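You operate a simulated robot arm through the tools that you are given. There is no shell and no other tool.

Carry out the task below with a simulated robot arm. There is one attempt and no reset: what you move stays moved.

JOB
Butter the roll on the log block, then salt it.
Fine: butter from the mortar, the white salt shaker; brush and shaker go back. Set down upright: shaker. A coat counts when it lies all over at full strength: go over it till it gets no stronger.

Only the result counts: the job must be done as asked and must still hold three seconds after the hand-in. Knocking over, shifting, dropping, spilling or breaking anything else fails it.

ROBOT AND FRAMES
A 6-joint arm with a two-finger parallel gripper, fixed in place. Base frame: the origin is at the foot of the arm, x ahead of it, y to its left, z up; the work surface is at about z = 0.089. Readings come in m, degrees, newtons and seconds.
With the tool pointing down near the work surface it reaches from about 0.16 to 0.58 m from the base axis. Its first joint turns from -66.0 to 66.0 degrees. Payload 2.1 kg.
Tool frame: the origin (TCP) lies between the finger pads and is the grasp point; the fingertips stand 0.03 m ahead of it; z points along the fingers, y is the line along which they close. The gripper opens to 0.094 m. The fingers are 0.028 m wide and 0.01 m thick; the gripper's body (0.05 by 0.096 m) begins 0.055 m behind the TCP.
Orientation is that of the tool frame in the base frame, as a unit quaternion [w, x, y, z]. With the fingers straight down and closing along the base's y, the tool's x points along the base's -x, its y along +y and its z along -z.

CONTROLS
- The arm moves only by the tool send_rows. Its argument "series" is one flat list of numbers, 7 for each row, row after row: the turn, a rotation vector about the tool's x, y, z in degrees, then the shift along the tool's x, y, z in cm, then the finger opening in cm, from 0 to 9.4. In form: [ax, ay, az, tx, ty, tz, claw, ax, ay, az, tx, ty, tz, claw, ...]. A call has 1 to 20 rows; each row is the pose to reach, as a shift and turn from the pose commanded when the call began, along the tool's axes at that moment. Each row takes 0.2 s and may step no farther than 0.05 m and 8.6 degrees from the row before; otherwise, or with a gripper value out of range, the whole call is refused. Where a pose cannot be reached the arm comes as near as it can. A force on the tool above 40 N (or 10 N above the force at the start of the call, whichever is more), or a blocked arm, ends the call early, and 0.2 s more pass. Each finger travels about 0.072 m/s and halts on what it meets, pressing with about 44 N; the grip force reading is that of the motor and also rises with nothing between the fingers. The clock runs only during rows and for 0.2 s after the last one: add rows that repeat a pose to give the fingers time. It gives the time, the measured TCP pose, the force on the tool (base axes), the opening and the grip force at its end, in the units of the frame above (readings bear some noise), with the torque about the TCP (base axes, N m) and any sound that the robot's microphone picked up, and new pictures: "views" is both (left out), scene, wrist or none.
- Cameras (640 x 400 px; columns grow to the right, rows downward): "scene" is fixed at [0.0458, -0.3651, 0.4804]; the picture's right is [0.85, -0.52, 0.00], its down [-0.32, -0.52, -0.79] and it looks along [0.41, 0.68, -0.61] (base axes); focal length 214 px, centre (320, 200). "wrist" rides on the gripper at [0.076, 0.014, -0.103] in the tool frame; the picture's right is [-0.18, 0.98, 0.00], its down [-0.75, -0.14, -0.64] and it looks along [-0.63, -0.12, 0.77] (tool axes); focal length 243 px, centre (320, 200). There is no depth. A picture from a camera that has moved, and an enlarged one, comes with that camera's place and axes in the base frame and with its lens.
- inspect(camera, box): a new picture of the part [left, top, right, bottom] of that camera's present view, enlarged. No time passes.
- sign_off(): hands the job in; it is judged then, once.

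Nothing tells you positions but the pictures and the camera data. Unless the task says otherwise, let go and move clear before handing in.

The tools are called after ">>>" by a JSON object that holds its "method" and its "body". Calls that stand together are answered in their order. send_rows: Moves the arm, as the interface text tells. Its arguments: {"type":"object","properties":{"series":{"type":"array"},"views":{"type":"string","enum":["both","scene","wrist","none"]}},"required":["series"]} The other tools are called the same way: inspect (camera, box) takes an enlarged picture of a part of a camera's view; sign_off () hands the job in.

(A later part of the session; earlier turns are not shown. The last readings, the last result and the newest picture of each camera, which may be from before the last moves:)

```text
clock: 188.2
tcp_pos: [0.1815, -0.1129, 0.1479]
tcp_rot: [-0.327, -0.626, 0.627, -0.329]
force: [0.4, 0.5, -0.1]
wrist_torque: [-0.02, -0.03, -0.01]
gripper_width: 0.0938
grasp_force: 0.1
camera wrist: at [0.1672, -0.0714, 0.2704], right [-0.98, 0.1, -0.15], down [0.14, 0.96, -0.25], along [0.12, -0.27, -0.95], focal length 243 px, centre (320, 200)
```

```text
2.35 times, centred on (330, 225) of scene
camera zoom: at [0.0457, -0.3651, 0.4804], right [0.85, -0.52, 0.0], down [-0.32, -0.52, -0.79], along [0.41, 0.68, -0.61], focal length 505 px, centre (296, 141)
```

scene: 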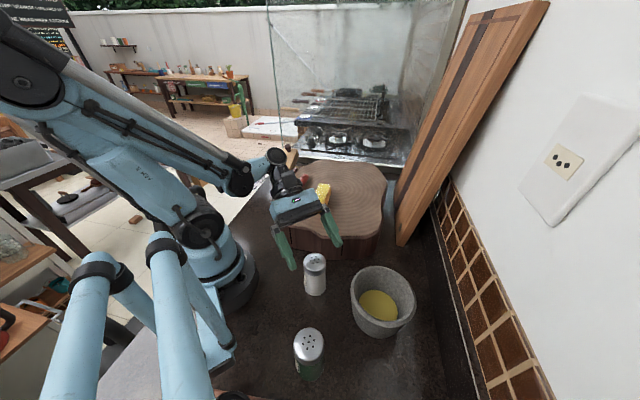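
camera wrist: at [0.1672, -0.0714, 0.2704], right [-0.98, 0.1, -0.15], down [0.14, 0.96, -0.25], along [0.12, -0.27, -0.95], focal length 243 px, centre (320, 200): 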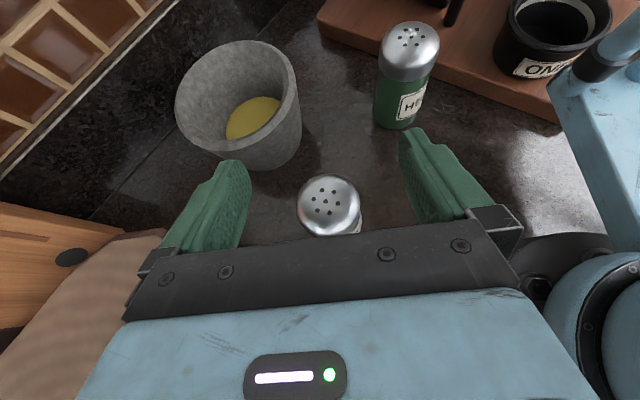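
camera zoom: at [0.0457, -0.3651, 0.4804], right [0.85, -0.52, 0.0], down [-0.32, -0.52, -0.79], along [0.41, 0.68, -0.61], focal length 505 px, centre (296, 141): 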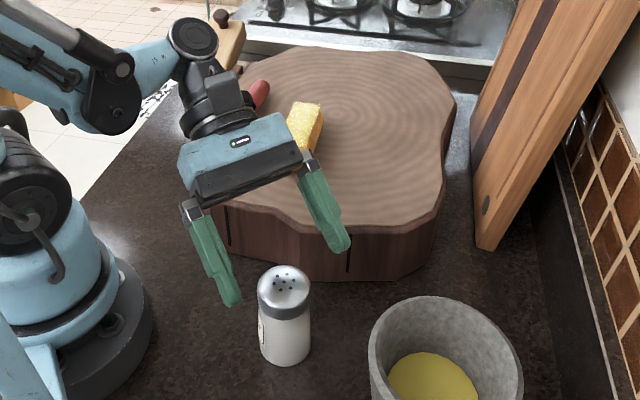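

The shaker is centred between the open fingers. I shift 3 mm and descend straight down to the grasp height.

>>> {"method": "send_rows", "body": {"series": [0, 0, 0, -2.06, -0.27, 1.43, 9.4, 0, 0, 0, -4.11, -0.27, 2.85, 9.4, 0, 0, 0, -5.75, -0.27, 3.99, 9.4, 0, 0, 0, -5.75, -0.27, 3.99, 9.4], "views": "both"}}

>>> {"method": "inspect", "body": {"camera": "scene", "box": [240, 160, 400, 310]}}

```text
clock: 189.2
tcp_pos: [0.1863, -0.111, 0.1021]
tcp_rot: [-0.328, -0.626, 0.627, -0.328]
force: [0.0, -0.3, -0.9]
wrist_torque: [-0.02, 0.04, 0.0]
gripper_width: 0.0938
grasp_force: 0.0
out of reach, approached as far as the arm can: row 2, 3, 4
camera wrist: at [0.1729, -0.0707, 0.2249], right [-0.98, 0.1, -0.15], down [0.14, 0.96, -0.25], along [0.12, -0.27, -0.96], focal length 243 px, centre (320, 200)
```

scene: 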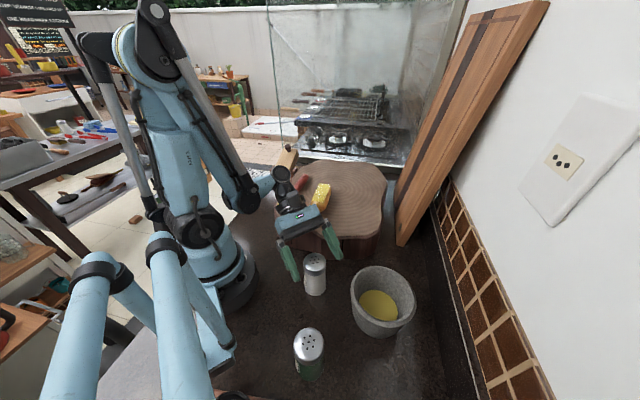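
wrist: 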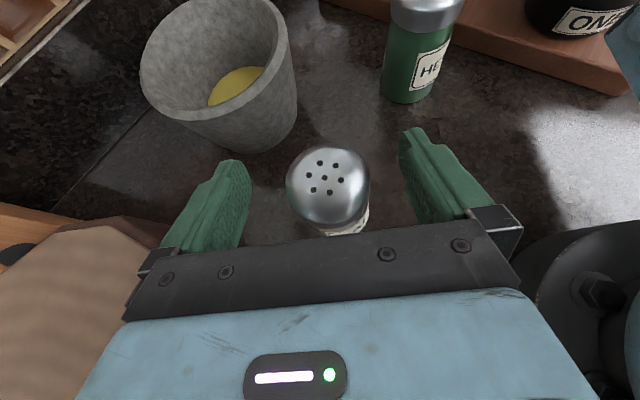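

```text
2.67 times, centred on (320, 235) of scene
camera zoom: at [0.0457, -0.3651, 0.4804], right [0.85, -0.52, 0.0], down [-0.32, -0.52, -0.79], along [0.41, 0.68, -0.61], focal length 572 px, centre (320, 107)
```

zoom: 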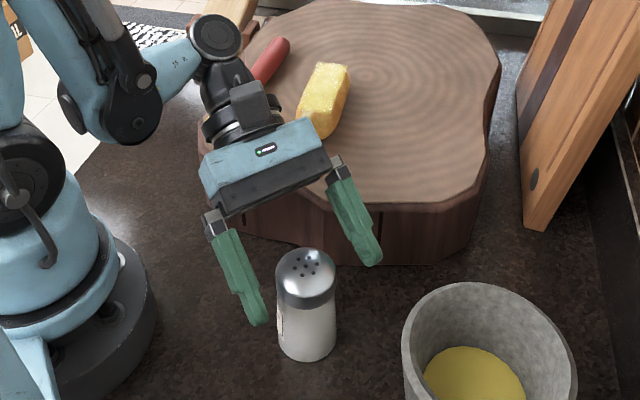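

The arm can't go lower with the wrist that close to its base. I'll raise again and turn the approach 15° outward and slightly steeper (40°), which moves the wrist out, then descend.

>>> {"method": "send_rows", "body": {"series": [0, 0, 0, 2.06, 0, -1.43, 9.4, 0, 0, 0, 4.11, 0, -2.85, 9.4, -6.0, -2.5, 4.55, 4.11, 0.1, -2.85, 9.4, -11.93, -5, 9.09, 4.11, 0.1, -2.85, 9.4, -11.93, -5, 9.09, 4.11, 0.1, -2.85, 9.4], "views": "both"}}

```text
clock: 190.4
tcp_pos: [0.1869, -0.112, 0.1538]
tcp_rot: [-0.336, -0.55, 0.719, -0.259]
force: [1.4, 0.5, -0.5]
wrist_torque: [0.01, 0.02, 0.01]
gripper_width: 0.0941
grasp_force: 0.0
camera wrist: at [0.1805, -0.0792, 0.2795], right [-0.92, 0.37, -0.14], down [0.39, 0.91, -0.17], along [0.07, -0.21, -0.98], focal length 243 px, centre (320, 200)
```

scene: 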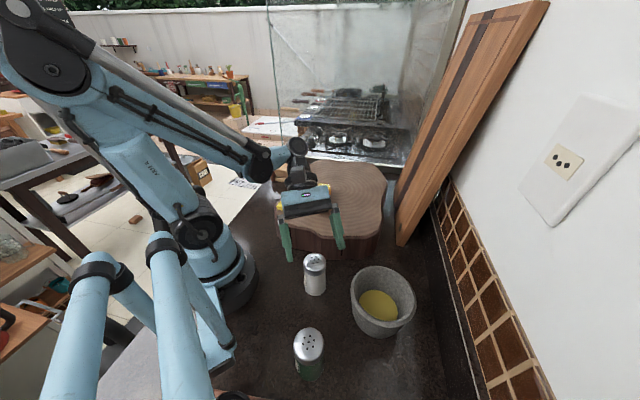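
wrist: 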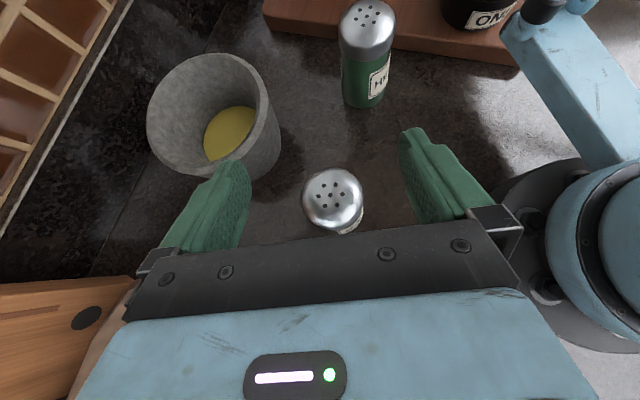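

>>> {"method": "send_rows", "body": {"series": [0, 0, 0, -2.0, 0.1, 1.67, 9.4, 0, 0, 0, -4.0, 0.2, 3.33, 9.4, 0, 0, 0, -6.07, 0.2, 5.06, 9.4, 0, 0, 0, -6.07, 0.2, 5.06, 9.4], "views": "both"}}

>>> {"method": "inspect", "body": {"camera": "scene", "box": [240, 160, 400, 310]}}

```text
clock: 191.4
tcp_pos: [0.1864, -0.1097, 0.0814]
tcp_rot: [-0.335, -0.551, 0.719, -0.259]
force: [0.0, -0.5, 0.7]
wrist_torque: [0.0, 0.02, 0.01]
gripper_width: 0.0937
grasp_force: 0.1
out of reach, approached as far as the arm can: row 3, 4
camera wrist: at [0.1804, -0.0784, 0.2065], right [-0.92, 0.37, -0.14], down [0.39, 0.91, -0.17], along [0.07, -0.21, -0.98], focal length 243 px, centre (320, 200)
```

scene: 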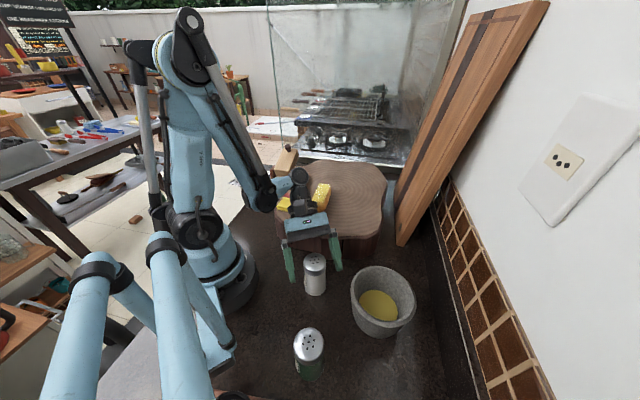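
wrist: 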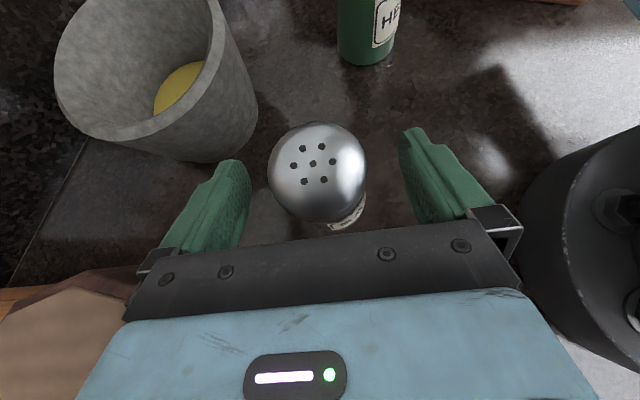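

```text
2.67 times, centred on (320, 235) of scene
camera zoom: at [0.0457, -0.3651, 0.4804], right [0.85, -0.52, 0.0], down [-0.32, -0.52, -0.79], along [0.41, 0.68, -0.61], focal length 572 px, centre (320, 107)
```

zoom: 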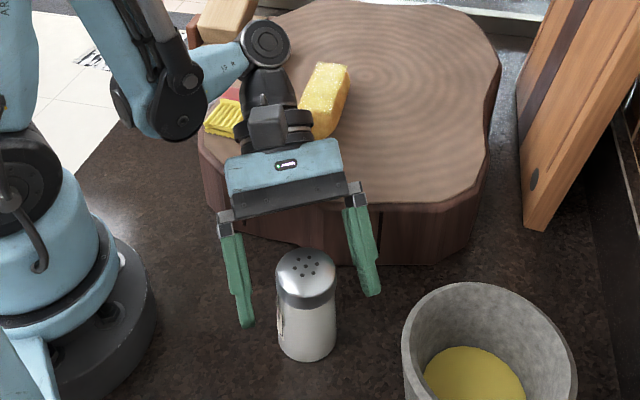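

The reachable depth here is about z=0.08, which already spans the shaker's cap. A slightly steeper tilt lets me go a bit lower, to z≈0.073, so the fingers hold cap and upper body.

>>> {"method": "send_rows", "body": {"series": [0, -1.5, 0, -0.2, 0.04, 0.3, 9.4, 0, -3.5, 0, -0.5, 0.08, 0.73, 9.4, 0, -3.5, 0, -0.5, 0.08, 0.73, 9.4], "views": "wrist"}}

>>> {"method": "inspect", "body": {"camera": "scene", "box": [260, 180, 380, 310]}}

```text
clock: 192.2
tcp_pos: [0.187, -0.1136, 0.0739]
tcp_rot: [-0.314, -0.558, 0.729, -0.243]
force: [0.8, -0.3, 0.2]
wrist_torque: [0.0, 0.0, -0.01]
gripper_width: 0.094
grasp_force: 0.1
camera wrist: at [0.1778, -0.0874, 0.2005], right [-0.92, 0.38, -0.14], down [0.39, 0.91, -0.11], along [0.08, -0.15, -0.98], focal length 243 px, centre (320, 200)
```

wrist: 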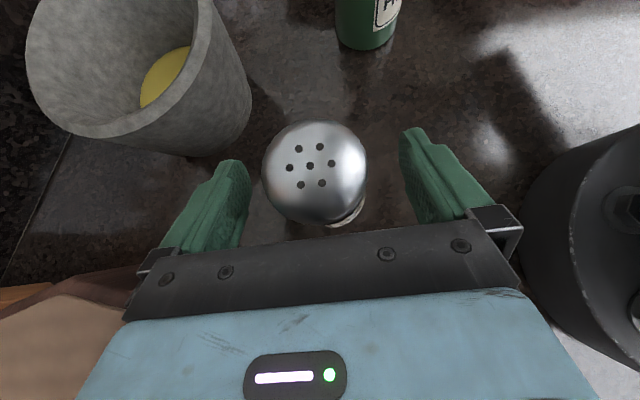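

```text
3.08 times, centred on (320, 245) of scene
camera zoom: at [0.0458, -0.3651, 0.4804], right [0.85, -0.52, 0.0], down [-0.32, -0.52, -0.79], along [0.41, 0.68, -0.61], focal length 660 px, centre (320, 62)
```

zoom: 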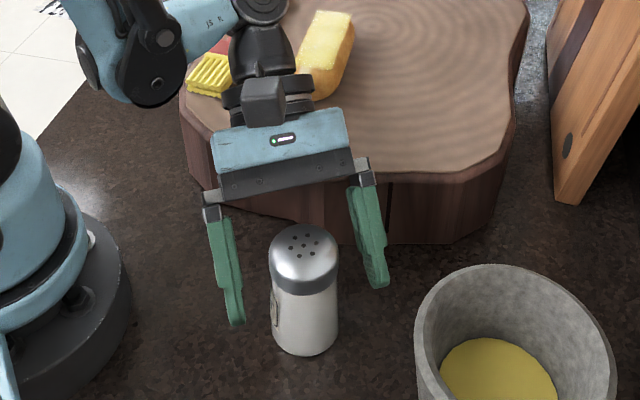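

The fingers straddle the cap. I close on it and check the grip.

>>> {"method": "send_rows", "body": {"series": [0, 0, 0, 0, 0, 0, 6.0, 0, 0, 0, 0, 0, 0, 4.0, 0, 0, 0, 0, 0, 0, 3.0, 0, 0, 0, 0, 0, 0, 3.0, 0, 0, 0, 0, 0, 0, 3.0], "views": "wrist"}}

>>> {"method": "inspect", "body": {"camera": "scene", "box": [260, 180, 380, 310]}}

```text
clock: 193.4
tcp_pos: [0.1849, -0.1124, 0.0734]
tcp_rot: [-0.314, -0.558, 0.729, -0.241]
force: [-0.1, -0.4, 1.2]
wrist_torque: [-0.06, -0.02, -0.01]
gripper_width: 0.0509
grasp_force: 44.2
camera wrist: at [0.1778, -0.0873, 0.2006], right [-0.92, 0.38, -0.14], down [0.39, 0.91, -0.11], along [0.08, -0.15, -0.98], focal length 243 px, centre (320, 200)
```

wrist: 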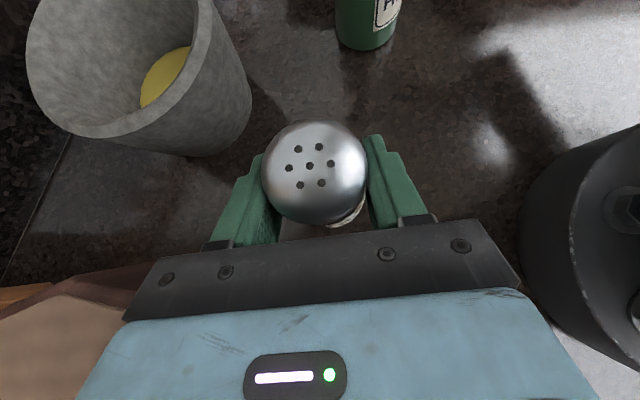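

```text
3.08 times, centred on (320, 245) of scene
camera zoom: at [0.0458, -0.3651, 0.4804], right [0.85, -0.52, 0.0], down [-0.32, -0.52, -0.79], along [0.41, 0.68, -0.61], focal length 660 px, centre (320, 62)
```

zoom: 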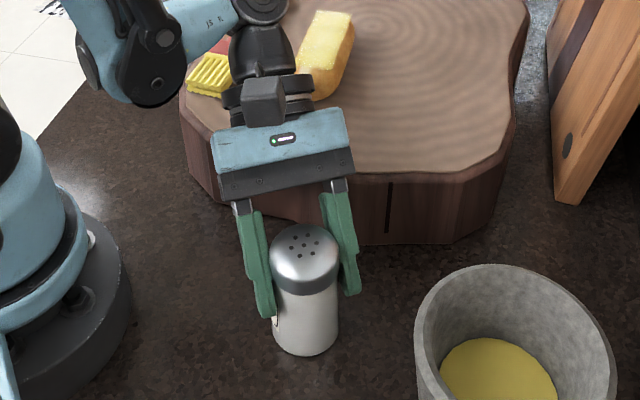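

The shaker is gripped at 5.1 cm with 44 N. I lift it straight up, slowly at first, staying upright.

>>> {"method": "send_rows", "body": {"series": [0, 0, 0, 0.73, 0, -0.69, 3.0, 0, 0, 0, 2.18, 0, -2.06, 3.0, 0, 0, 0, 4.37, 0, -4.11, 3.0, 0, 0, 0, 6.92, 0, -6.51, 3.0, 0, 0, 0, 9.46, 0, -8.9, 3.0, 0, 0, 0, 12.01, 0, -11.3, 3.0, 0, 0, 0, 13.54, 0, -12.74, 3.0, 0, 0, 0, 13.54, 0, -12.74, 3.0], "views": "both"}}

```text
clock: 195.2
tcp_pos: [0.1859, -0.1135, 0.2608]
tcp_rot: [-0.314, -0.558, 0.729, -0.242]
force: [0.1, 0.4, -1.3]
wrist_torque: [0.0, -0.02, -0.02]
gripper_width: 0.0508
grasp_force: 44.1
camera wrist: at [0.177, -0.0872, 0.3873], right [-0.92, 0.38, -0.14], down [0.39, 0.91, -0.11], along [0.08, -0.15, -0.98], focal length 243 px, centre (320, 200)
```

scene: 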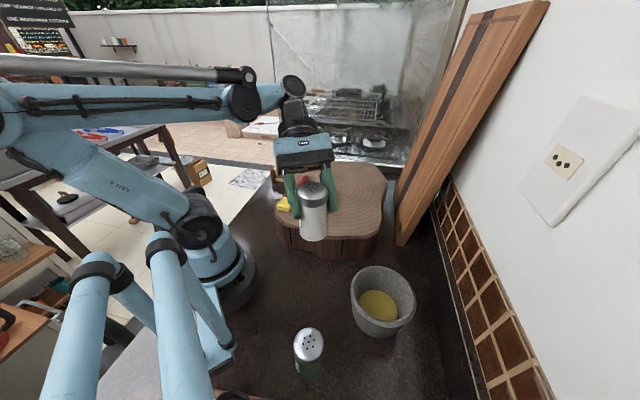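
wrist: 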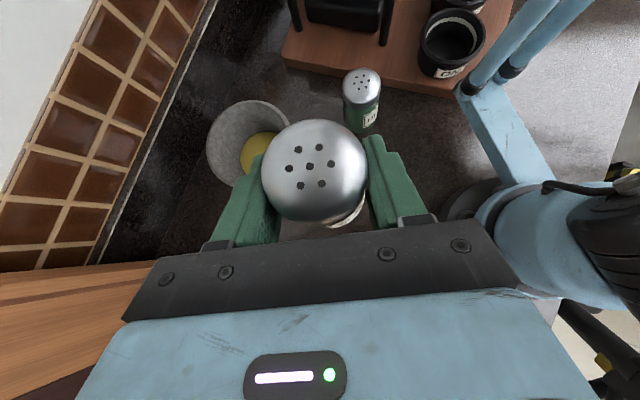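

The shaker is held upright and stable. I carry it over the roll, turning the hand gradually.

>>> {"method": "send_rows", "body": {"series": [5.66, 0, -5.33, -1.37, -0.95, -1.45, 3.0, 11.32, 0, -10.66, -2.74, -1.9, -2.91, 3.0, 16.99, 0, -15.98, -4.11, -2.86, -4.36, 3.0, 22.65, 0, -21.31, -5.48, -3.81, -5.82, 3.0, 28.31, 0, -26.64, -6.86, -4.76, -7.27, 3.0, 33.97, 0, -31.97, -8.23, -5.71, -8.73, 3.0, 39.64, 0, -37.29, -9.6, -6.67, -10.18, 3.0, 45.3, 0, -42.62, -10.97, -7.62, -11.64, 3.0, 50.96, 0, -47.95, -12.34, -8.57, -13.09, 3.0, 50.96, 0, -47.95, -12.34, -8.57, -13.09, 3.0], "views": "both"}}

>>> {"method": "inspect", "body": {"camera": "scene", "box": [270, 100, 390, 230]}}

```text
clock: 197.4
tcp_pos: [0.3129, 0.0396, 0.2587]
tcp_rot: [0.119, 0.875, -0.275, 0.38]
force: [-1.3, 0.4, -1.1]
wrist_torque: [-0.01, -0.01, 0.01]
gripper_width: 0.0505
grasp_force: 44.3
camera wrist: at [0.2868, 0.0399, 0.3859], right [-0.67, -0.73, -0.14], down [-0.73, 0.68, -0.11], along [0.17, 0.02, -0.98], focal length 243 px, centre (320, 200)
```

scene: 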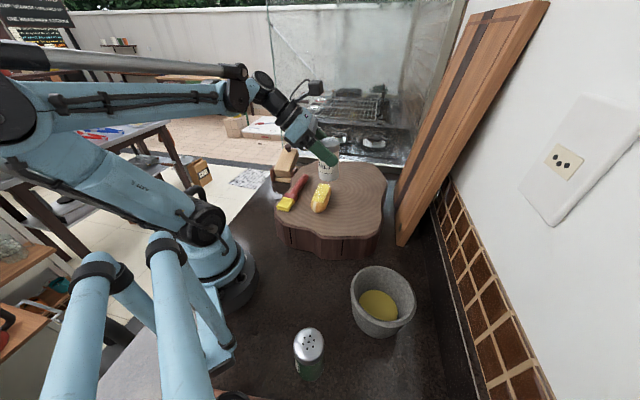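
wrist: 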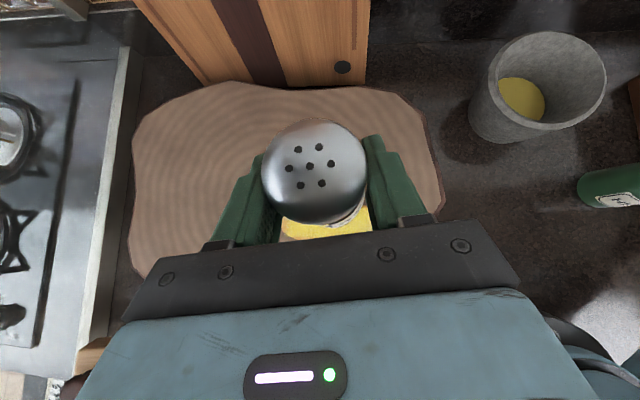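

```text
3.08 times, centred on (330, 165) of scene
camera zoom: at [0.0458, -0.3651, 0.4804], right [0.85, -0.52, 0.0], down [-0.32, -0.52, -0.79], along [0.41, 0.68, -0.61], focal length 660 px, centre (289, 308)
```

zoom: 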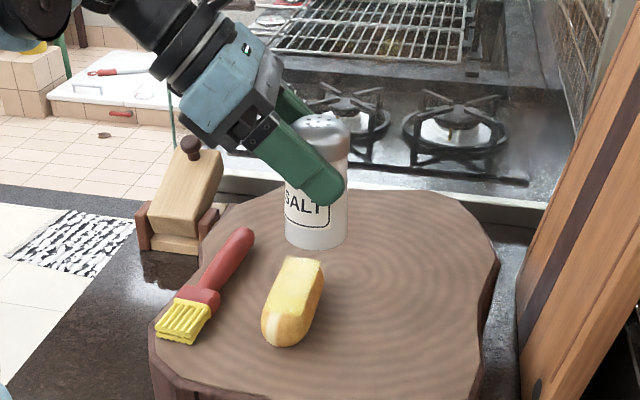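

The salt shaker hangs upright above the roll. Now I tilt the hand to horizontal (the shaker leans 43°, still mouth-up) to test that pose before inverting.

>>> {"method": "send_rows", "body": {"series": [0, 7.17, 0, 0, 0, 0, 3.0, 0, 14.33, 0, 0, 0, 0, 3.0, 0, 21.5, 0, 0, 0, 0, 3.0, 0, 28.67, 0, 0, 0, 0, 3.0, 0, 35.83, 0, 0, 0, 0, 3.0, 0, 43, 0, 0, 0, 0, 3.0, 0, 43, 0, 0, 0, 0, 3.0], "views": "scene"}}

>>> {"method": "inspect", "body": {"camera": "scene", "box": [270, 100, 390, 230]}}

```text
clock: 199.0
tcp_pos: [0.3133, 0.0402, 0.2591]
tcp_rot: [0.213, 0.674, -0.214, 0.674]
force: [-0.3, 0.3, -1.5]
wrist_torque: [0.03, 0.05, -0.01]
gripper_width: 0.0507
grasp_force: 44.1
```

scene: 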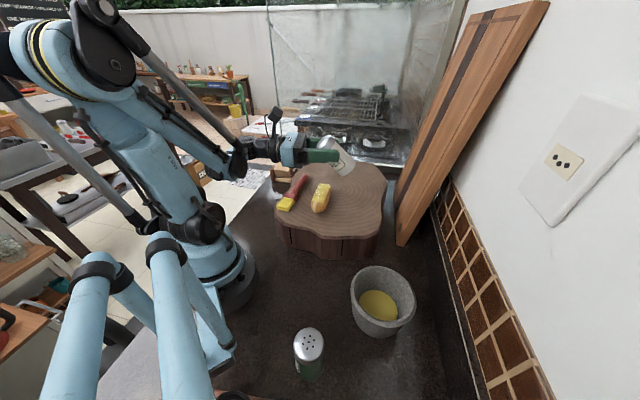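

```text
3.08 times, centred on (330, 165) of scene
camera zoom: at [0.0458, -0.3651, 0.4804], right [0.85, -0.52, 0.0], down [-0.32, -0.52, -0.79], along [0.41, 0.68, -0.61], focal length 660 px, centre (289, 308)
```

zoom: 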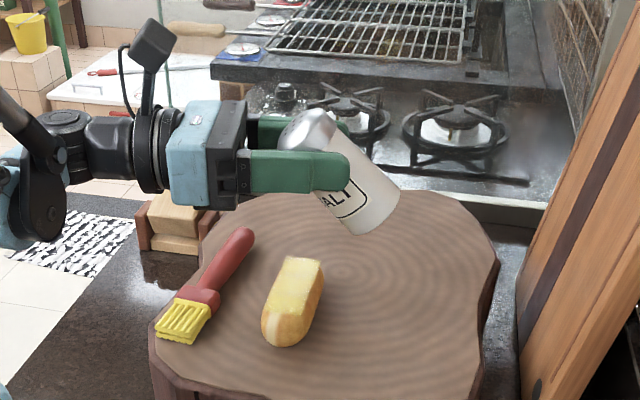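

The pose works. I lower 3 cm and then roll the wrist to turn the shaker mouth-down right over the roll's centre.

>>> {"method": "send_rows", "body": {"series": [0, 0, 0, -1.5, 0, 0, 3.0, 0, 0, 0, -2.8, 0, 0, 3.0, 0, 0, 8.5, -2.8, 0, 0, 3.0, 0, 0, 17, -2.8, 0, 0, 3.0, 0, 0, 25.5, -2.8, 0, 0, 3.0, 0, 0, 34, -2.8, 0, 0, 3.0, 0, 0, 42.5, -2.8, 0, 0, 3.0, 0, 0, 51, -2.8, 0, 0, 3.0, 0, 0, 59.5, -2.8, 0, 0, 3.0, 0, 0, 68, -2.8, 0, 0, 3.0, 0, 0, 76.5, -2.8, 0, 0, 3.0, 0, 0, 85, -2.8, 0, 0, 3.0, 0, 0, 85, -2.8, 0, 0, 3.0], "views": "scene"}}

>>> {"method": "inspect", "body": {"camera": "scene", "box": [270, 110, 390, 230]}}

```text
clock: 201.8
tcp_pos: [0.3138, 0.0395, 0.2319]
tcp_rot: [-0.299, 0.352, -0.614, 0.64]
force: [-0.4, -0.4, -2.0]
wrist_torque: [0.0, 0.03, -0.01]
gripper_width: 0.0502
grasp_force: 43.6
```

scene: 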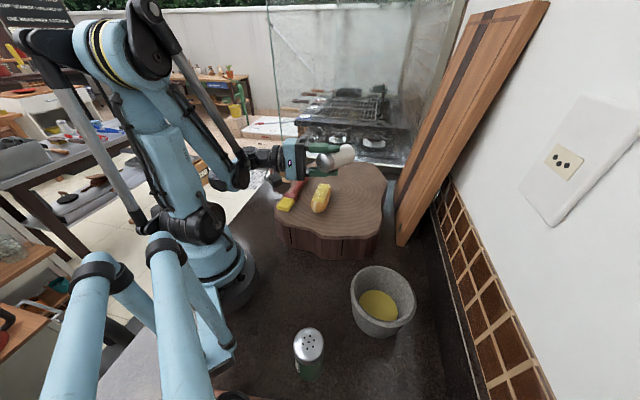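

```text
3.33 times, centred on (330, 170) of scene
camera zoom: at [0.0458, -0.3651, 0.4804], right [0.85, -0.52, 0.0], down [-0.32, -0.52, -0.79], along [0.41, 0.68, -0.61], focal length 715 px, centre (287, 300)
```

zoom: 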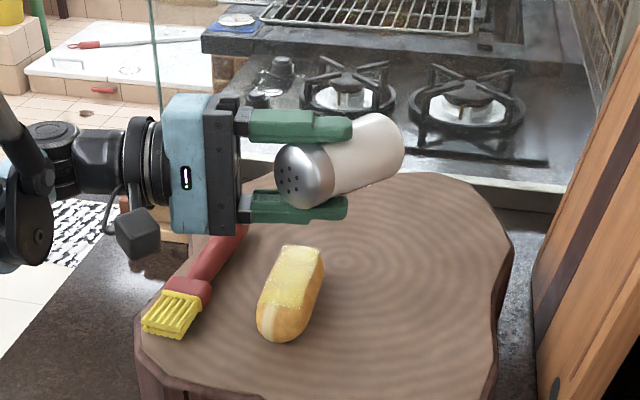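

The shaker is horizontal with its mouth over the roll. I continue the roll to turn it mouth-down.

>>> {"method": "send_rows", "body": {"series": [0, 0, 8.5, 0, 0, 0, 3.0, 0, 0, 17, 0, 0, 0, 3.0, 0, 0, 25.5, 0, 0, 0, 3.0, 0, 0, 34, 0, 0, 0, 3.0, 0, 0, 42.5, 0, 0, 0, 3.0, 0, 0, 51, 0, 0, 0, 3.0, 0, 0, 59.5, 0, 0, 0, 3.0, 0, 0, 68, 0, 0, 0, 3.0, 0, 0, 76.5, 0, 0, 0, 3.0, 0, 0, 85, 0, 0, 0, 3.0, 0, 0, 93, 0, 0, 0, 3.0, 0, 0, 93, 0, 0, 0, 3.0], "views": "both"}}

>>> {"method": "inspect", "body": {"camera": "scene", "box": [270, 110, 390, 230]}}

```text
clock: 204.4
tcp_pos: [0.3145, 0.0373, 0.23]
tcp_rot: [0.67, 0.202, 0.678, -0.223]
force: [-1.1, 0.1, -0.7]
wrist_torque: [0.0, 0.03, 0.01]
gripper_width: 0.0503
grasp_force: 44.0
camera wrist: at [0.2375, 0.1066, 0.156], right [0.57, 0.81, 0.15], down [-0.59, 0.27, 0.76], along [0.57, -0.52, 0.63], focal length 243 px, centre (320, 200)
```

scene: 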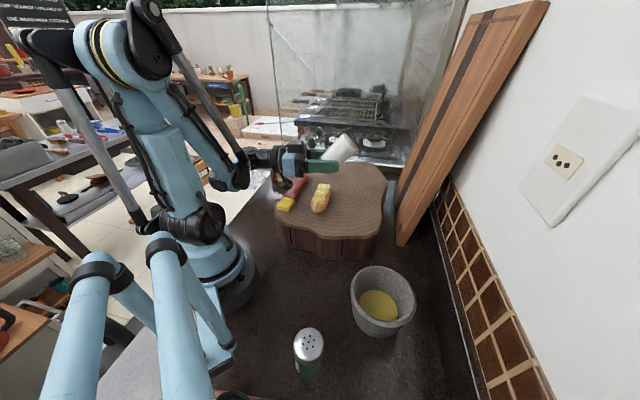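
wrist: 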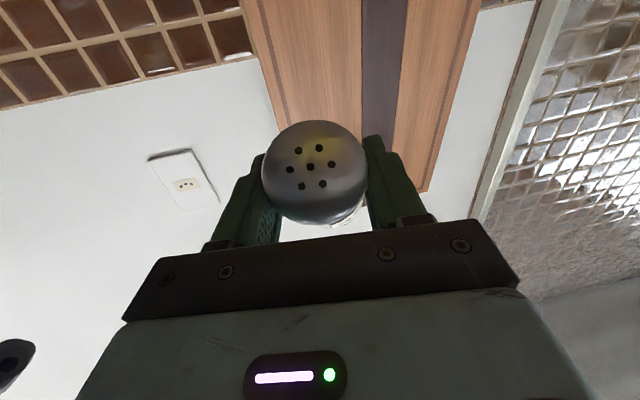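

```text
3.33 times, centred on (330, 170) of scene
camera zoom: at [0.0458, -0.3651, 0.4804], right [0.85, -0.52, 0.0], down [-0.32, -0.52, -0.79], along [0.41, 0.68, -0.61], focal length 715 px, centre (287, 300)
```

zoom: 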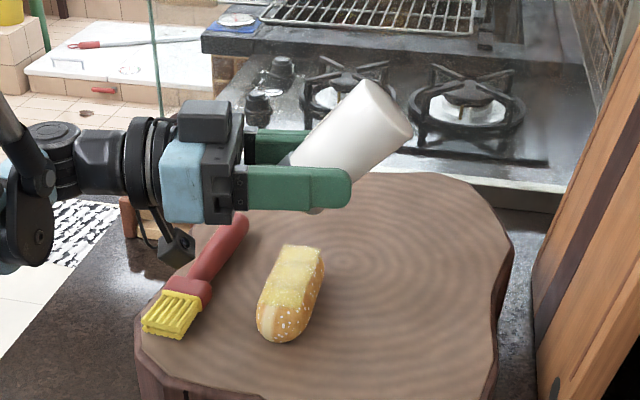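

White grains appeared on the roll, so salt is flowing. I zoom in to see where it lands.

>>> {"method": "inspect", "body": {"camera": "scene", "box": [305, 175, 340, 215]}}

>>> {"method": "inspect", "body": {"camera": "scene", "box": [270, 150, 370, 250]}}

```text
10.00 times, centred on (322, 195) of scene
camera zoom: at [0.0458, -0.3651, 0.4804], right [0.85, -0.52, 0.0], down [-0.32, -0.52, -0.79], along [0.41, 0.68, -0.61], focal length 2145 px, centre (295, 250)
```

zoom: 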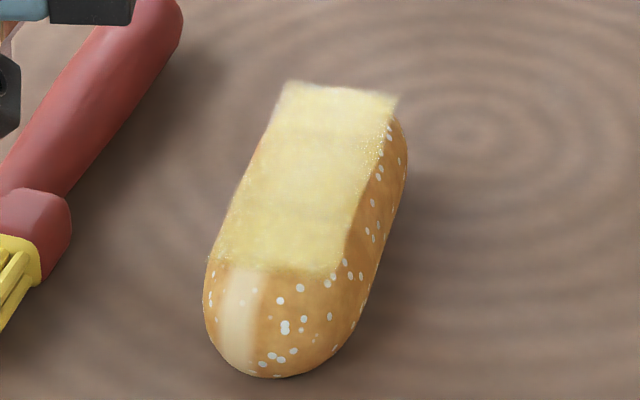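

```text
4.00 times, centred on (320, 200) of scene
camera zoom: at [0.0458, -0.3651, 0.4804], right [0.85, -0.52, 0.0], down [-0.32, -0.52, -0.79], along [0.41, 0.68, -0.61], focal length 858 px, centre (320, 200)
```

zoom: 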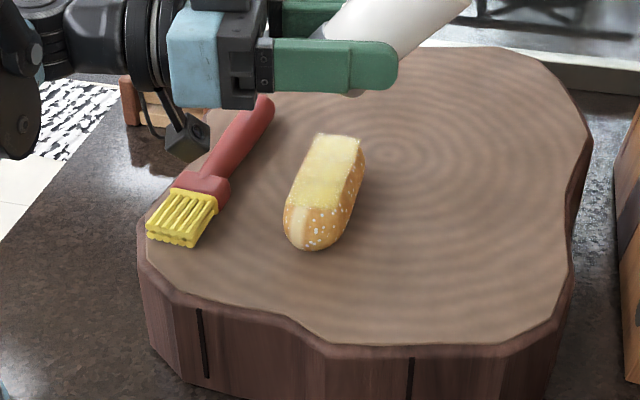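

The roll surface now shows salt grains. I sweep the inverted shaker along the roll's length with small vertical shakes.

>>> {"method": "send_rows", "body": {"series": [0, 0, 0, -1, 0, 0, 3.0, 0, 0, 0, 0, 0, 0, 3.0, 0, 0, 0, -1, 0.98, 0.19, 3.0, 0, 0, 0, 0, 0.98, 0.19, 3.0, 0, 0, 0, -1, 1.96, 0.38, 3.0, 0, 0, 0, 0, 1.96, 0.38, 3.0, 0, 0, 0, -1, 2.94, 0.57, 3.0, 0, 0, 0, 0, 2.94, 0.57, 3.0, 0, 0, 0, -1, 1.96, 0.38, 3.0, 0, 0, 0, 0, 0.98, 0.19, 3.0, 0, 0, 0, -1, 0, 0, 3.0, 0, 0, 0, 0, -0.98, -0.19, 3.0, 0, 0, 0, -1, -1.96, -0.38, 3.0, 0, 0, 0, 0, -1.96, -0.38, 3.0, 0, 0, 0, -1, -2.94, -0.57, 3.0, 0, 0, 0, 0, -2.94, -0.57, 3.0, 0, 0, 0, -1, -1.96, -0.38, 3.0, 0, 0, 0, 0, -0.98, -0.19, 3.0, 0, 0, 0, -1, 0, 0, 3.0, 0, 0, 0, 0, 0, 0, 3.0], "views": "none"}}

>>> {"method": "inspect", "body": {"camera": "scene", "box": [305, 175, 340, 215]}}

>>> {"method": "inspect", "body": {"camera": "scene", "box": [270, 130, 370, 230]}}

```text
clock: 208.6
tcp_pos: [0.3134, 0.0396, 0.2305]
tcp_rot: [0.67, 0.201, 0.679, -0.224]
force: [0.1, 0.0, -1.2]
wrist_torque: [0.02, 0.0, 0.01]
gripper_width: 0.0506
grasp_force: 43.6
```

```text
10.00 times, centred on (322, 195) of scene
camera zoom: at [0.0458, -0.3651, 0.4804], right [0.85, -0.52, 0.0], down [-0.32, -0.52, -0.79], along [0.41, 0.68, -0.61], focal length 2145 px, centre (295, 250)
```

zoom: 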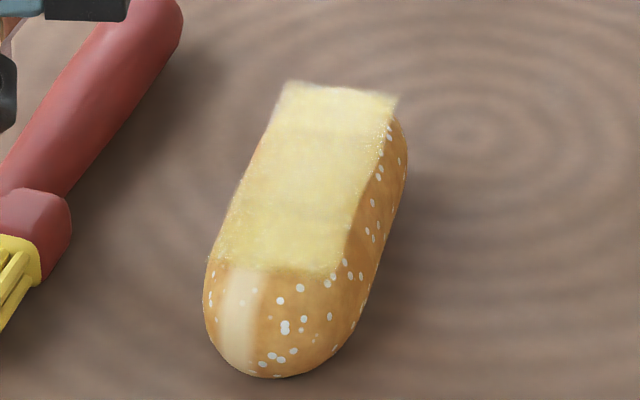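

```text
4.00 times, centred on (320, 180) of scene
camera zoom: at [0.0458, -0.3651, 0.4804], right [0.85, -0.52, 0.0], down [-0.32, -0.52, -0.79], along [0.41, 0.68, -0.61], focal length 858 px, centre (320, 280)
```

zoom: 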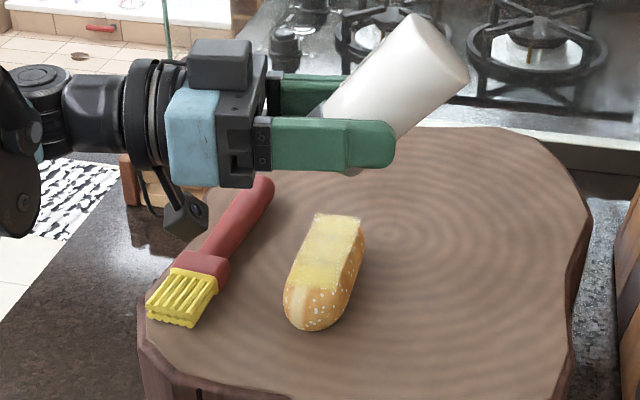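

The grain pattern is unchanged after the sweep, which suggests the salt is already at full strength. To be sure I do one more sweep reaching farther toward both ends.

>>> {"method": "send_rows", "body": {"series": [0, 0, 0, -1, 0.98, 0.19, 3.0, 0, 0, 0, 0, 1.96, 0.38, 3.0, 0, 0, 0, -1, 2.94, 0.57, 3.0, 0, 0, 0, 0, 3.92, 0.76, 3.0, 0, 0, 0, -1, 4.2, 0.8, 3.0, 0, 0, 0, 0, 4.2, 0.8, 3.0, 0, 0, 0, -1, 2.94, 0.57, 3.0, 0, 0, 0, 0, 1.96, 0.38, 3.0, 0, 0, 0, -1, 0.98, 0.19, 3.0, 0, 0, 0, 0, 0, 0, 3.0, 0, 0, 0, -1, -0.98, -0.19, 3.0, 0, 0, 0, 0, -1.96, -0.38, 3.0, 0, 0, 0, -1, -2.94, -0.57, 3.0, 0, 0, 0, 0, -3.92, -0.76, 3.0, 0, 0, 0, -1, -4.2, -0.8, 3.0, 0, 0, 0, 0, -4.2, -0.8, 3.0, 0, 0, 0, -1, -2.94, -0.57, 3.0, 0, 0, 0, 0, -1.96, -0.38, 3.0, 0, 0, 0, -1, -0.98, -0.19, 3.0, 0, 0, 0, 0, 0, 0, 3.0], "views": "none"}}

>>> {"method": "inspect", "body": {"camera": "scene", "box": [305, 175, 340, 215]}}

```text
clock: 212.8
tcp_pos: [0.3137, 0.0389, 0.2329]
tcp_rot: [0.67, 0.202, 0.678, -0.223]
force: [0.0, -0.1, -2.2]
wrist_torque: [0.0, -0.01, -0.05]
gripper_width: 0.0502
grasp_force: 43.6
```

```text
10.00 times, centred on (322, 195) of scene
camera zoom: at [0.0458, -0.3651, 0.4804], right [0.85, -0.52, 0.0], down [-0.32, -0.52, -0.79], along [0.41, 0.68, -0.61], focal length 2145 px, centre (295, 250)
```

zoom: 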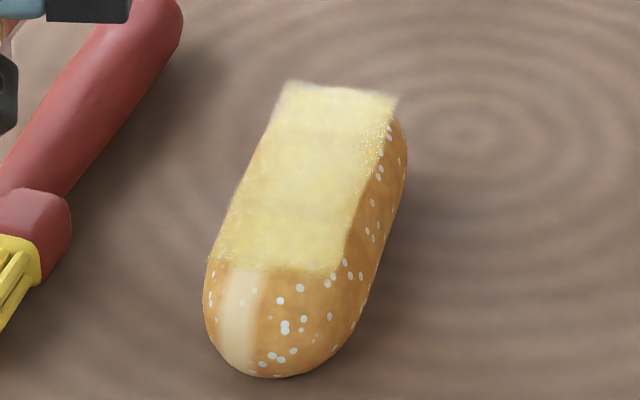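

The pattern is identical again, so the salt is at full strength. I roll the shaker back upright over the roll.

>>> {"method": "send_rows", "body": {"series": [0, 0, -8.5, 0, 0, 0, 3.0, 0, 0, -17, 0, 0, 0, 3.0, 0, 0, -25.5, 0, 0, 0, 3.0, 0, 0, -34, 0, 0, 0, 3.0, 0, 0, -42.5, 0, 0, 0, 3.0, 0, 0, -51, 0, 0, 0, 3.0, 0, 0, -59.5, 0, 0, 0, 3.0, 0, 0, -68, 0, 0, 0, 3.0, 0, 0, -76.5, 0, 0, 0, 3.0, 0, 0, -85, 0, 0, 0, 3.0, 0, 0, -93, 0, 0, 0, 3.0, 0, 0, -93, 0, 0, 0, 3.0], "views": "none"}}

>>> {"method": "send_rows", "body": {"series": [0, 0, -8.5, 0, 0, 0, 3.0, 0, 0, -17, 0, 0, 0, 3.0, 0, 0, -25.5, 0, 0, 0, 3.0, 0, 0, -34, 0, 0, 0, 3.0, 0, 0, -42.5, 0, 0, 0, 3.0, 0, 0, -51, 0, 0, 0, 3.0, 0, 0, -59.5, 0, 0, 0, 3.0, 0, 0, -68, 0, 0, 0, 3.0, 0, 0, -76.5, 0, 0, 0, 3.0, 0, 0, -85, 0, 0, 0, 3.0, 0, 0, -85, 0, 0, 0, 3.0], "views": "scene"}}

>>> {"method": "inspect", "body": {"camera": "scene", "box": [270, 120, 370, 230]}}

```text
clock: 215.4
tcp_pos: [0.3132, 0.04, 0.2322]
tcp_rot: [-0.298, 0.354, -0.613, 0.641]
force: [0.0, 0.4, -1.2]
wrist_torque: [-0.02, 0.03, 0.0]
gripper_width: 0.0503
grasp_force: 43.8
```

```text
clock: 217.8
tcp_pos: [0.314, 0.0393, 0.2317]
tcp_rot: [0.213, 0.675, -0.213, 0.674]
force: [0.2, 0.3, -2.0]
wrist_torque: [0.0, -0.01, 0.0]
gripper_width: 0.0504
grasp_force: 44.1
```

scene: 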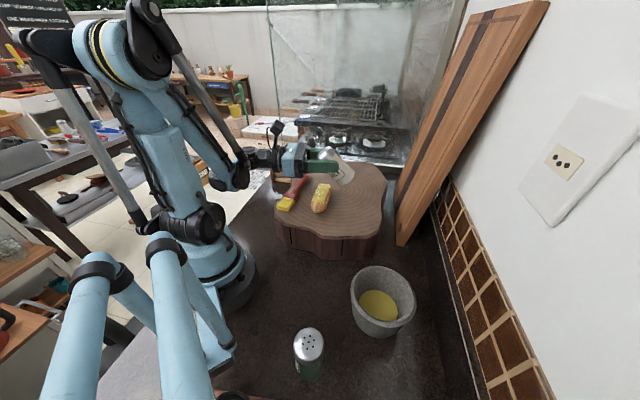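

```text
3.64 times, centred on (320, 175) of scene
camera zoom: at [0.0458, -0.3651, 0.4804], right [0.85, -0.52, 0.0], down [-0.32, -0.52, -0.79], along [0.41, 0.68, -0.61], focal length 780 px, centre (320, 291)
```

zoom: 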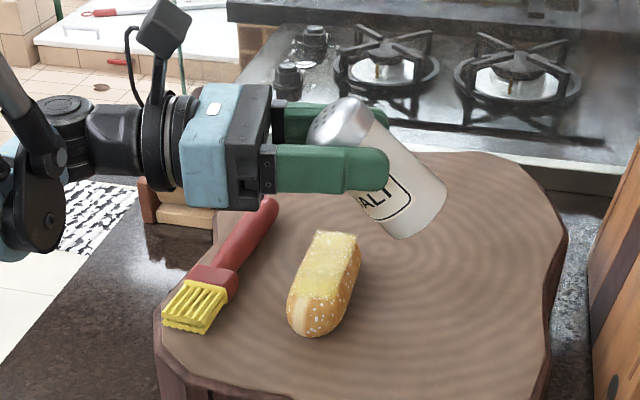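

The shaker is mouth-up again. I raise it and tilt it back to fully upright.

>>> {"method": "send_rows", "body": {"series": [0, 0, 0, 1.4, 0, 0, 3.0, 0, 0, 0, 2.8, 0, 0, 3.0, 0, -7.17, 0, 2.8, 0, 0, 3.0, 0, -14.33, 0, 2.8, 0, 0, 3.0, 0, -21.5, 0, 2.8, 0, 0, 3.0, 0, -28.67, 0, 2.8, 0, 0, 3.0, 0, -35.83, 0, 2.8, 0, 0, 3.0, 0, -43, 0, 2.8, 0, 0, 3.0, 0, -43, 0, 2.8, 0, 0, 3.0], "views": "wrist"}}

```text
clock: 219.8
tcp_pos: [0.3142, 0.0387, 0.2596]
tcp_rot: [0.119, 0.875, -0.276, 0.379]
force: [-0.8, 0.1, -1.0]
wrist_torque: [0.0, -0.02, 0.03]
gripper_width: 0.0504
grasp_force: 43.5
camera wrist: at [0.2876, 0.0402, 0.3868], right [-0.67, -0.73, -0.14], down [-0.72, 0.68, -0.11], along [0.17, 0.03, -0.98], focal length 243 px, centre (320, 200)
```

wrist: 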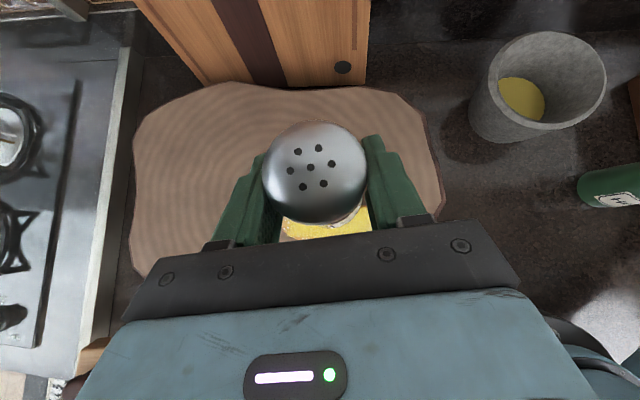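

Same grip as before. Now I carry the shaker back along the reverse path to above its place.

>>> {"method": "send_rows", "body": {"series": [-5.66, 0, 5.33, -0.15, 2.2, -0.16, 3.0, -11.32, 0, 10.66, -0.3, 4.41, -0.32, 3.0, -16.99, 0, 15.98, -0.44, 6.61, -0.48, 3.0, -22.65, 0, 21.31, -0.59, 8.81, -0.64, 3.0, -28.31, 0, 26.64, -0.74, 11.02, -0.81, 3.0, -33.97, 0, 31.97, -0.89, 13.22, -0.97, 3.0, -39.64, 0, 37.29, -1.03, 15.42, -1.13, 3.0, -45.3, 0, 42.62, -1.18, 17.63, -1.29, 3.0, -50.96, 0, 47.95, -1.33, 19.83, -1.45, 3.0, -50.96, 0, 47.95, -1.33, 19.83, -1.45, 3.0], "views": "both"}}

```text
clock: 222.0
tcp_pos: [0.1852, -0.1127, 0.2584]
tcp_rot: [-0.314, -0.558, 0.729, -0.242]
force: [0.3, -0.1, -1.7]
wrist_torque: [0.02, -0.03, 0.01]
gripper_width: 0.0501
grasp_force: 44.2
camera wrist: at [0.1771, -0.0875, 0.3859], right [-0.92, 0.38, -0.14], down [0.39, 0.91, -0.11], along [0.08, -0.15, -0.98], focal length 243 px, centre (320, 200)
```

scene: 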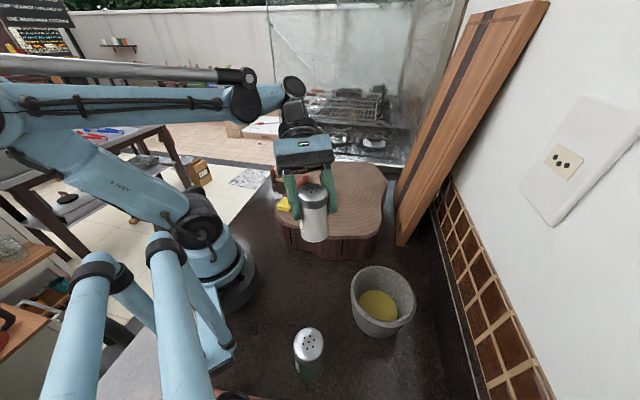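
wrist: 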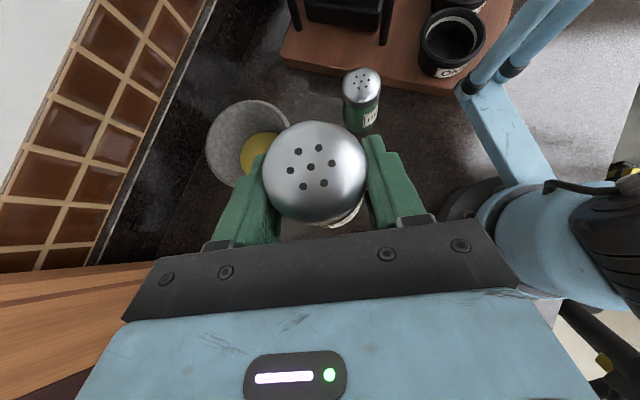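

I'm back above its original spot at the same pose. I descend most of the way, then feel for the counter.

>>> {"method": "send_rows", "body": {"series": [0, 0, 0, -2.91, 0, 2.74, 3.0, 0, 0, 0, -5.82, 0, 5.48, 3.0, 0, 0, 0, -8.74, 0, 8.22, 3.0, 0, 0, 0, -11.28, 0, 10.62, 3.0, 0, 0, 0, -12.74, 0, 11.99, 3.0, 0, 0, 0, -12.74, 0, 11.99, 3.0], "views": "scene"}}

>>> {"method": "inspect", "body": {"camera": "scene", "box": [260, 180, 380, 310]}}

```text
clock: 223.4
tcp_pos: [0.1838, -0.1119, 0.0828]
tcp_rot: [-0.314, -0.559, 0.728, -0.242]
force: [-0.3, -0.3, -1.8]
wrist_torque: [0.02, -0.01, -0.01]
gripper_width: 0.0502
grasp_force: 44.1
```

scene: 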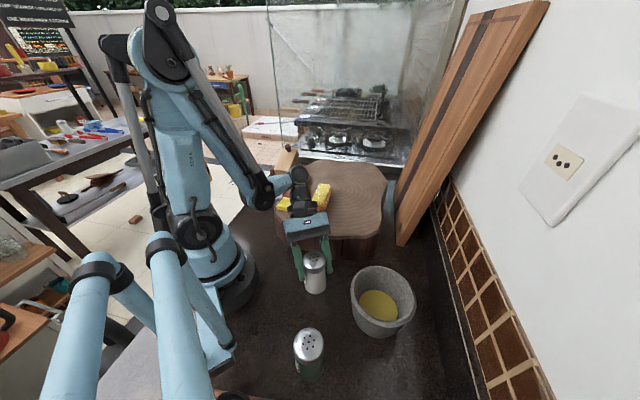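

```text
3.08 times, centred on (320, 245) of scene
camera zoom: at [0.0457, -0.3651, 0.4804], right [0.85, -0.52, 0.0], down [-0.32, -0.52, -0.79], along [0.41, 0.68, -0.61], focal length 660 px, centre (320, 62)
```

zoom: 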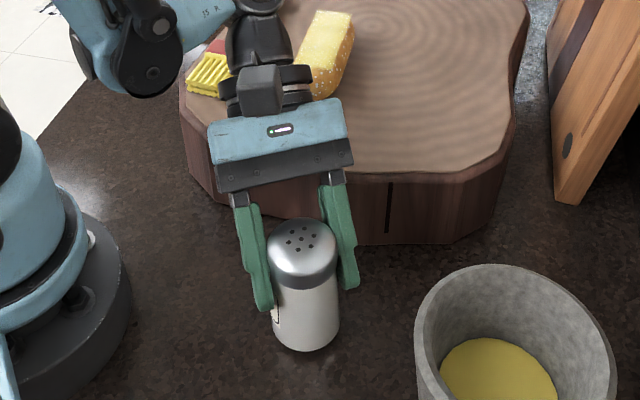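

>>> {"method": "send_rows", "body": {"series": [0, 0, 0, -0.22, 0, 0.2, 3.0, 0, 0, 0, -0.44, 0, 0.41, 3.0, 0, 0, 0, -0.44, 0, 0.41, 3.0], "views": "none"}}

```text
clock: 224.2
tcp_pos: [0.1848, -0.1132, 0.077]
tcp_rot: [-0.314, -0.558, 0.729, -0.241]
force: [0.0, -0.5, -2.6]
wrist_torque: [0.03, -0.01, 0.01]
gripper_width: 0.0504
grasp_force: 43.7
```

>>> {"method": "send_rows", "body": {"series": [0, 0, 0, -0.15, 0, 0.14, 3.0, 0, 0, 0, -0.15, 0, 0.14, 3.0], "views": "none"}}

```text
clock: 224.8
tcp_pos: [0.1838, -0.1122, 0.077]
tcp_rot: [-0.314, -0.559, 0.728, -0.242]
force: [0.1, -0.6, -1.3]
wrist_torque: [0.04, -0.03, 0.0]
gripper_width: 0.0501
grasp_force: 43.9
```

>>> {"method": "send_rows", "body": {"series": [0, 0, 0, -0.11, 0, 0.1, 3.0, 0, 0, 0, -0.11, 0, 0.1, 3.0], "views": "wrist"}}

```text
clock: 225.4
tcp_pos: [0.1852, -0.113, 0.0756]
tcp_rot: [-0.316, -0.557, 0.728, -0.244]
force: [4.5, 1.6, 25.7]
wrist_torque: [0.42, 0.25, -0.05]
gripper_width: 0.0501
grasp_force: 44.7
camera wrist: at [0.1765, -0.0873, 0.2023], right [-0.92, 0.38, -0.14], down [0.39, 0.91, -0.11], along [0.08, -0.16, -0.98], focal length 243 px, centre (320, 200)
```

wrist: 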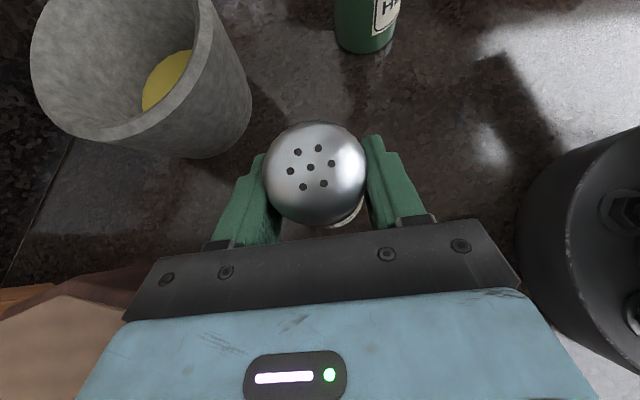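

The shaker's foot touches the counter. I ease up slightly and open the fingers gently.

>>> {"method": "send_rows", "body": {"series": [0, 0, 0, 0.07, 0, -0.07, 3.0, 0, 0, 0, 0.07, 0, -0.07, 3.0], "views": "none"}}

>>> {"method": "send_rows", "body": {"series": [0, 0, 0, 0, 0, 0, 5.2, 0, 0, 0, 0, 0, 0, 5.6, 0, 0, 0, 0, 0, 0, 6.4, 0, 0, 0, 0, 0, 0, 8.0, 0, 0, 0, 0, 0, 0, 9.4, 0, 0, 0, 0, 0, 0, 9.4], "views": "both"}}

>>> {"method": "inspect", "body": {"camera": "scene", "box": [260, 180, 380, 310]}}

```text
clock: 226.0
tcp_pos: [0.1851, -0.1106, 0.0744]
tcp_rot: [-0.313, -0.559, 0.729, -0.242]
force: [0.5, 0.6, -1.2]
wrist_torque: [0.0, 0.0, 0.02]
gripper_width: 0.0502
grasp_force: 44.1
```

```text
clock: 227.4
tcp_pos: [0.1857, -0.1127, 0.0761]
tcp_rot: [-0.314, -0.558, 0.729, -0.242]
force: [-0.1, 0.1, -0.1]
wrist_torque: [-0.02, -0.04, -0.01]
gripper_width: 0.0941
grasp_force: 0.2
camera wrist: at [0.1765, -0.0872, 0.203], right [-0.92, 0.38, -0.14], down [0.39, 0.91, -0.11], along [0.08, -0.15, -0.98], focal length 243 px, centre (320, 200)
```

scene: 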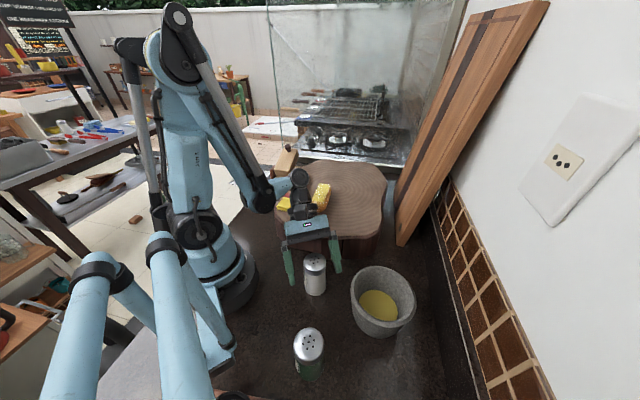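
wrist: 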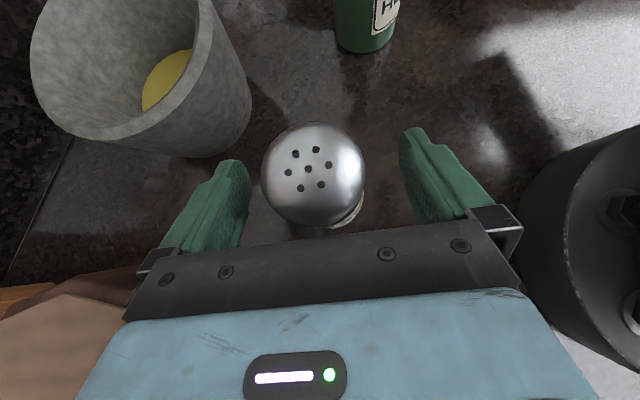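

```text
3.08 times, centred on (320, 245) of scene
camera zoom: at [0.0458, -0.3651, 0.4804], right [0.85, -0.52, 0.0], down [-0.32, -0.52, -0.79], along [0.41, 0.68, -0.61], focal length 660 px, centre (320, 62)
```

zoom: 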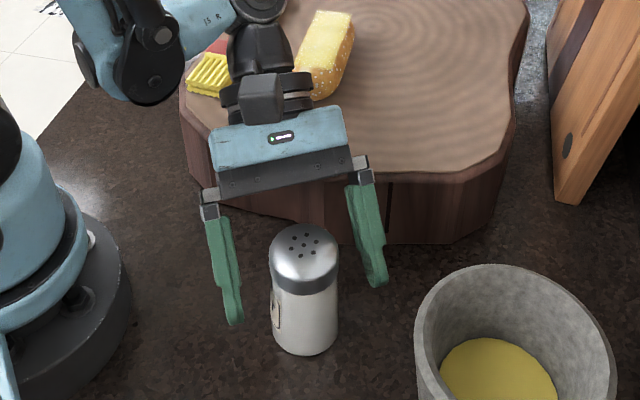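

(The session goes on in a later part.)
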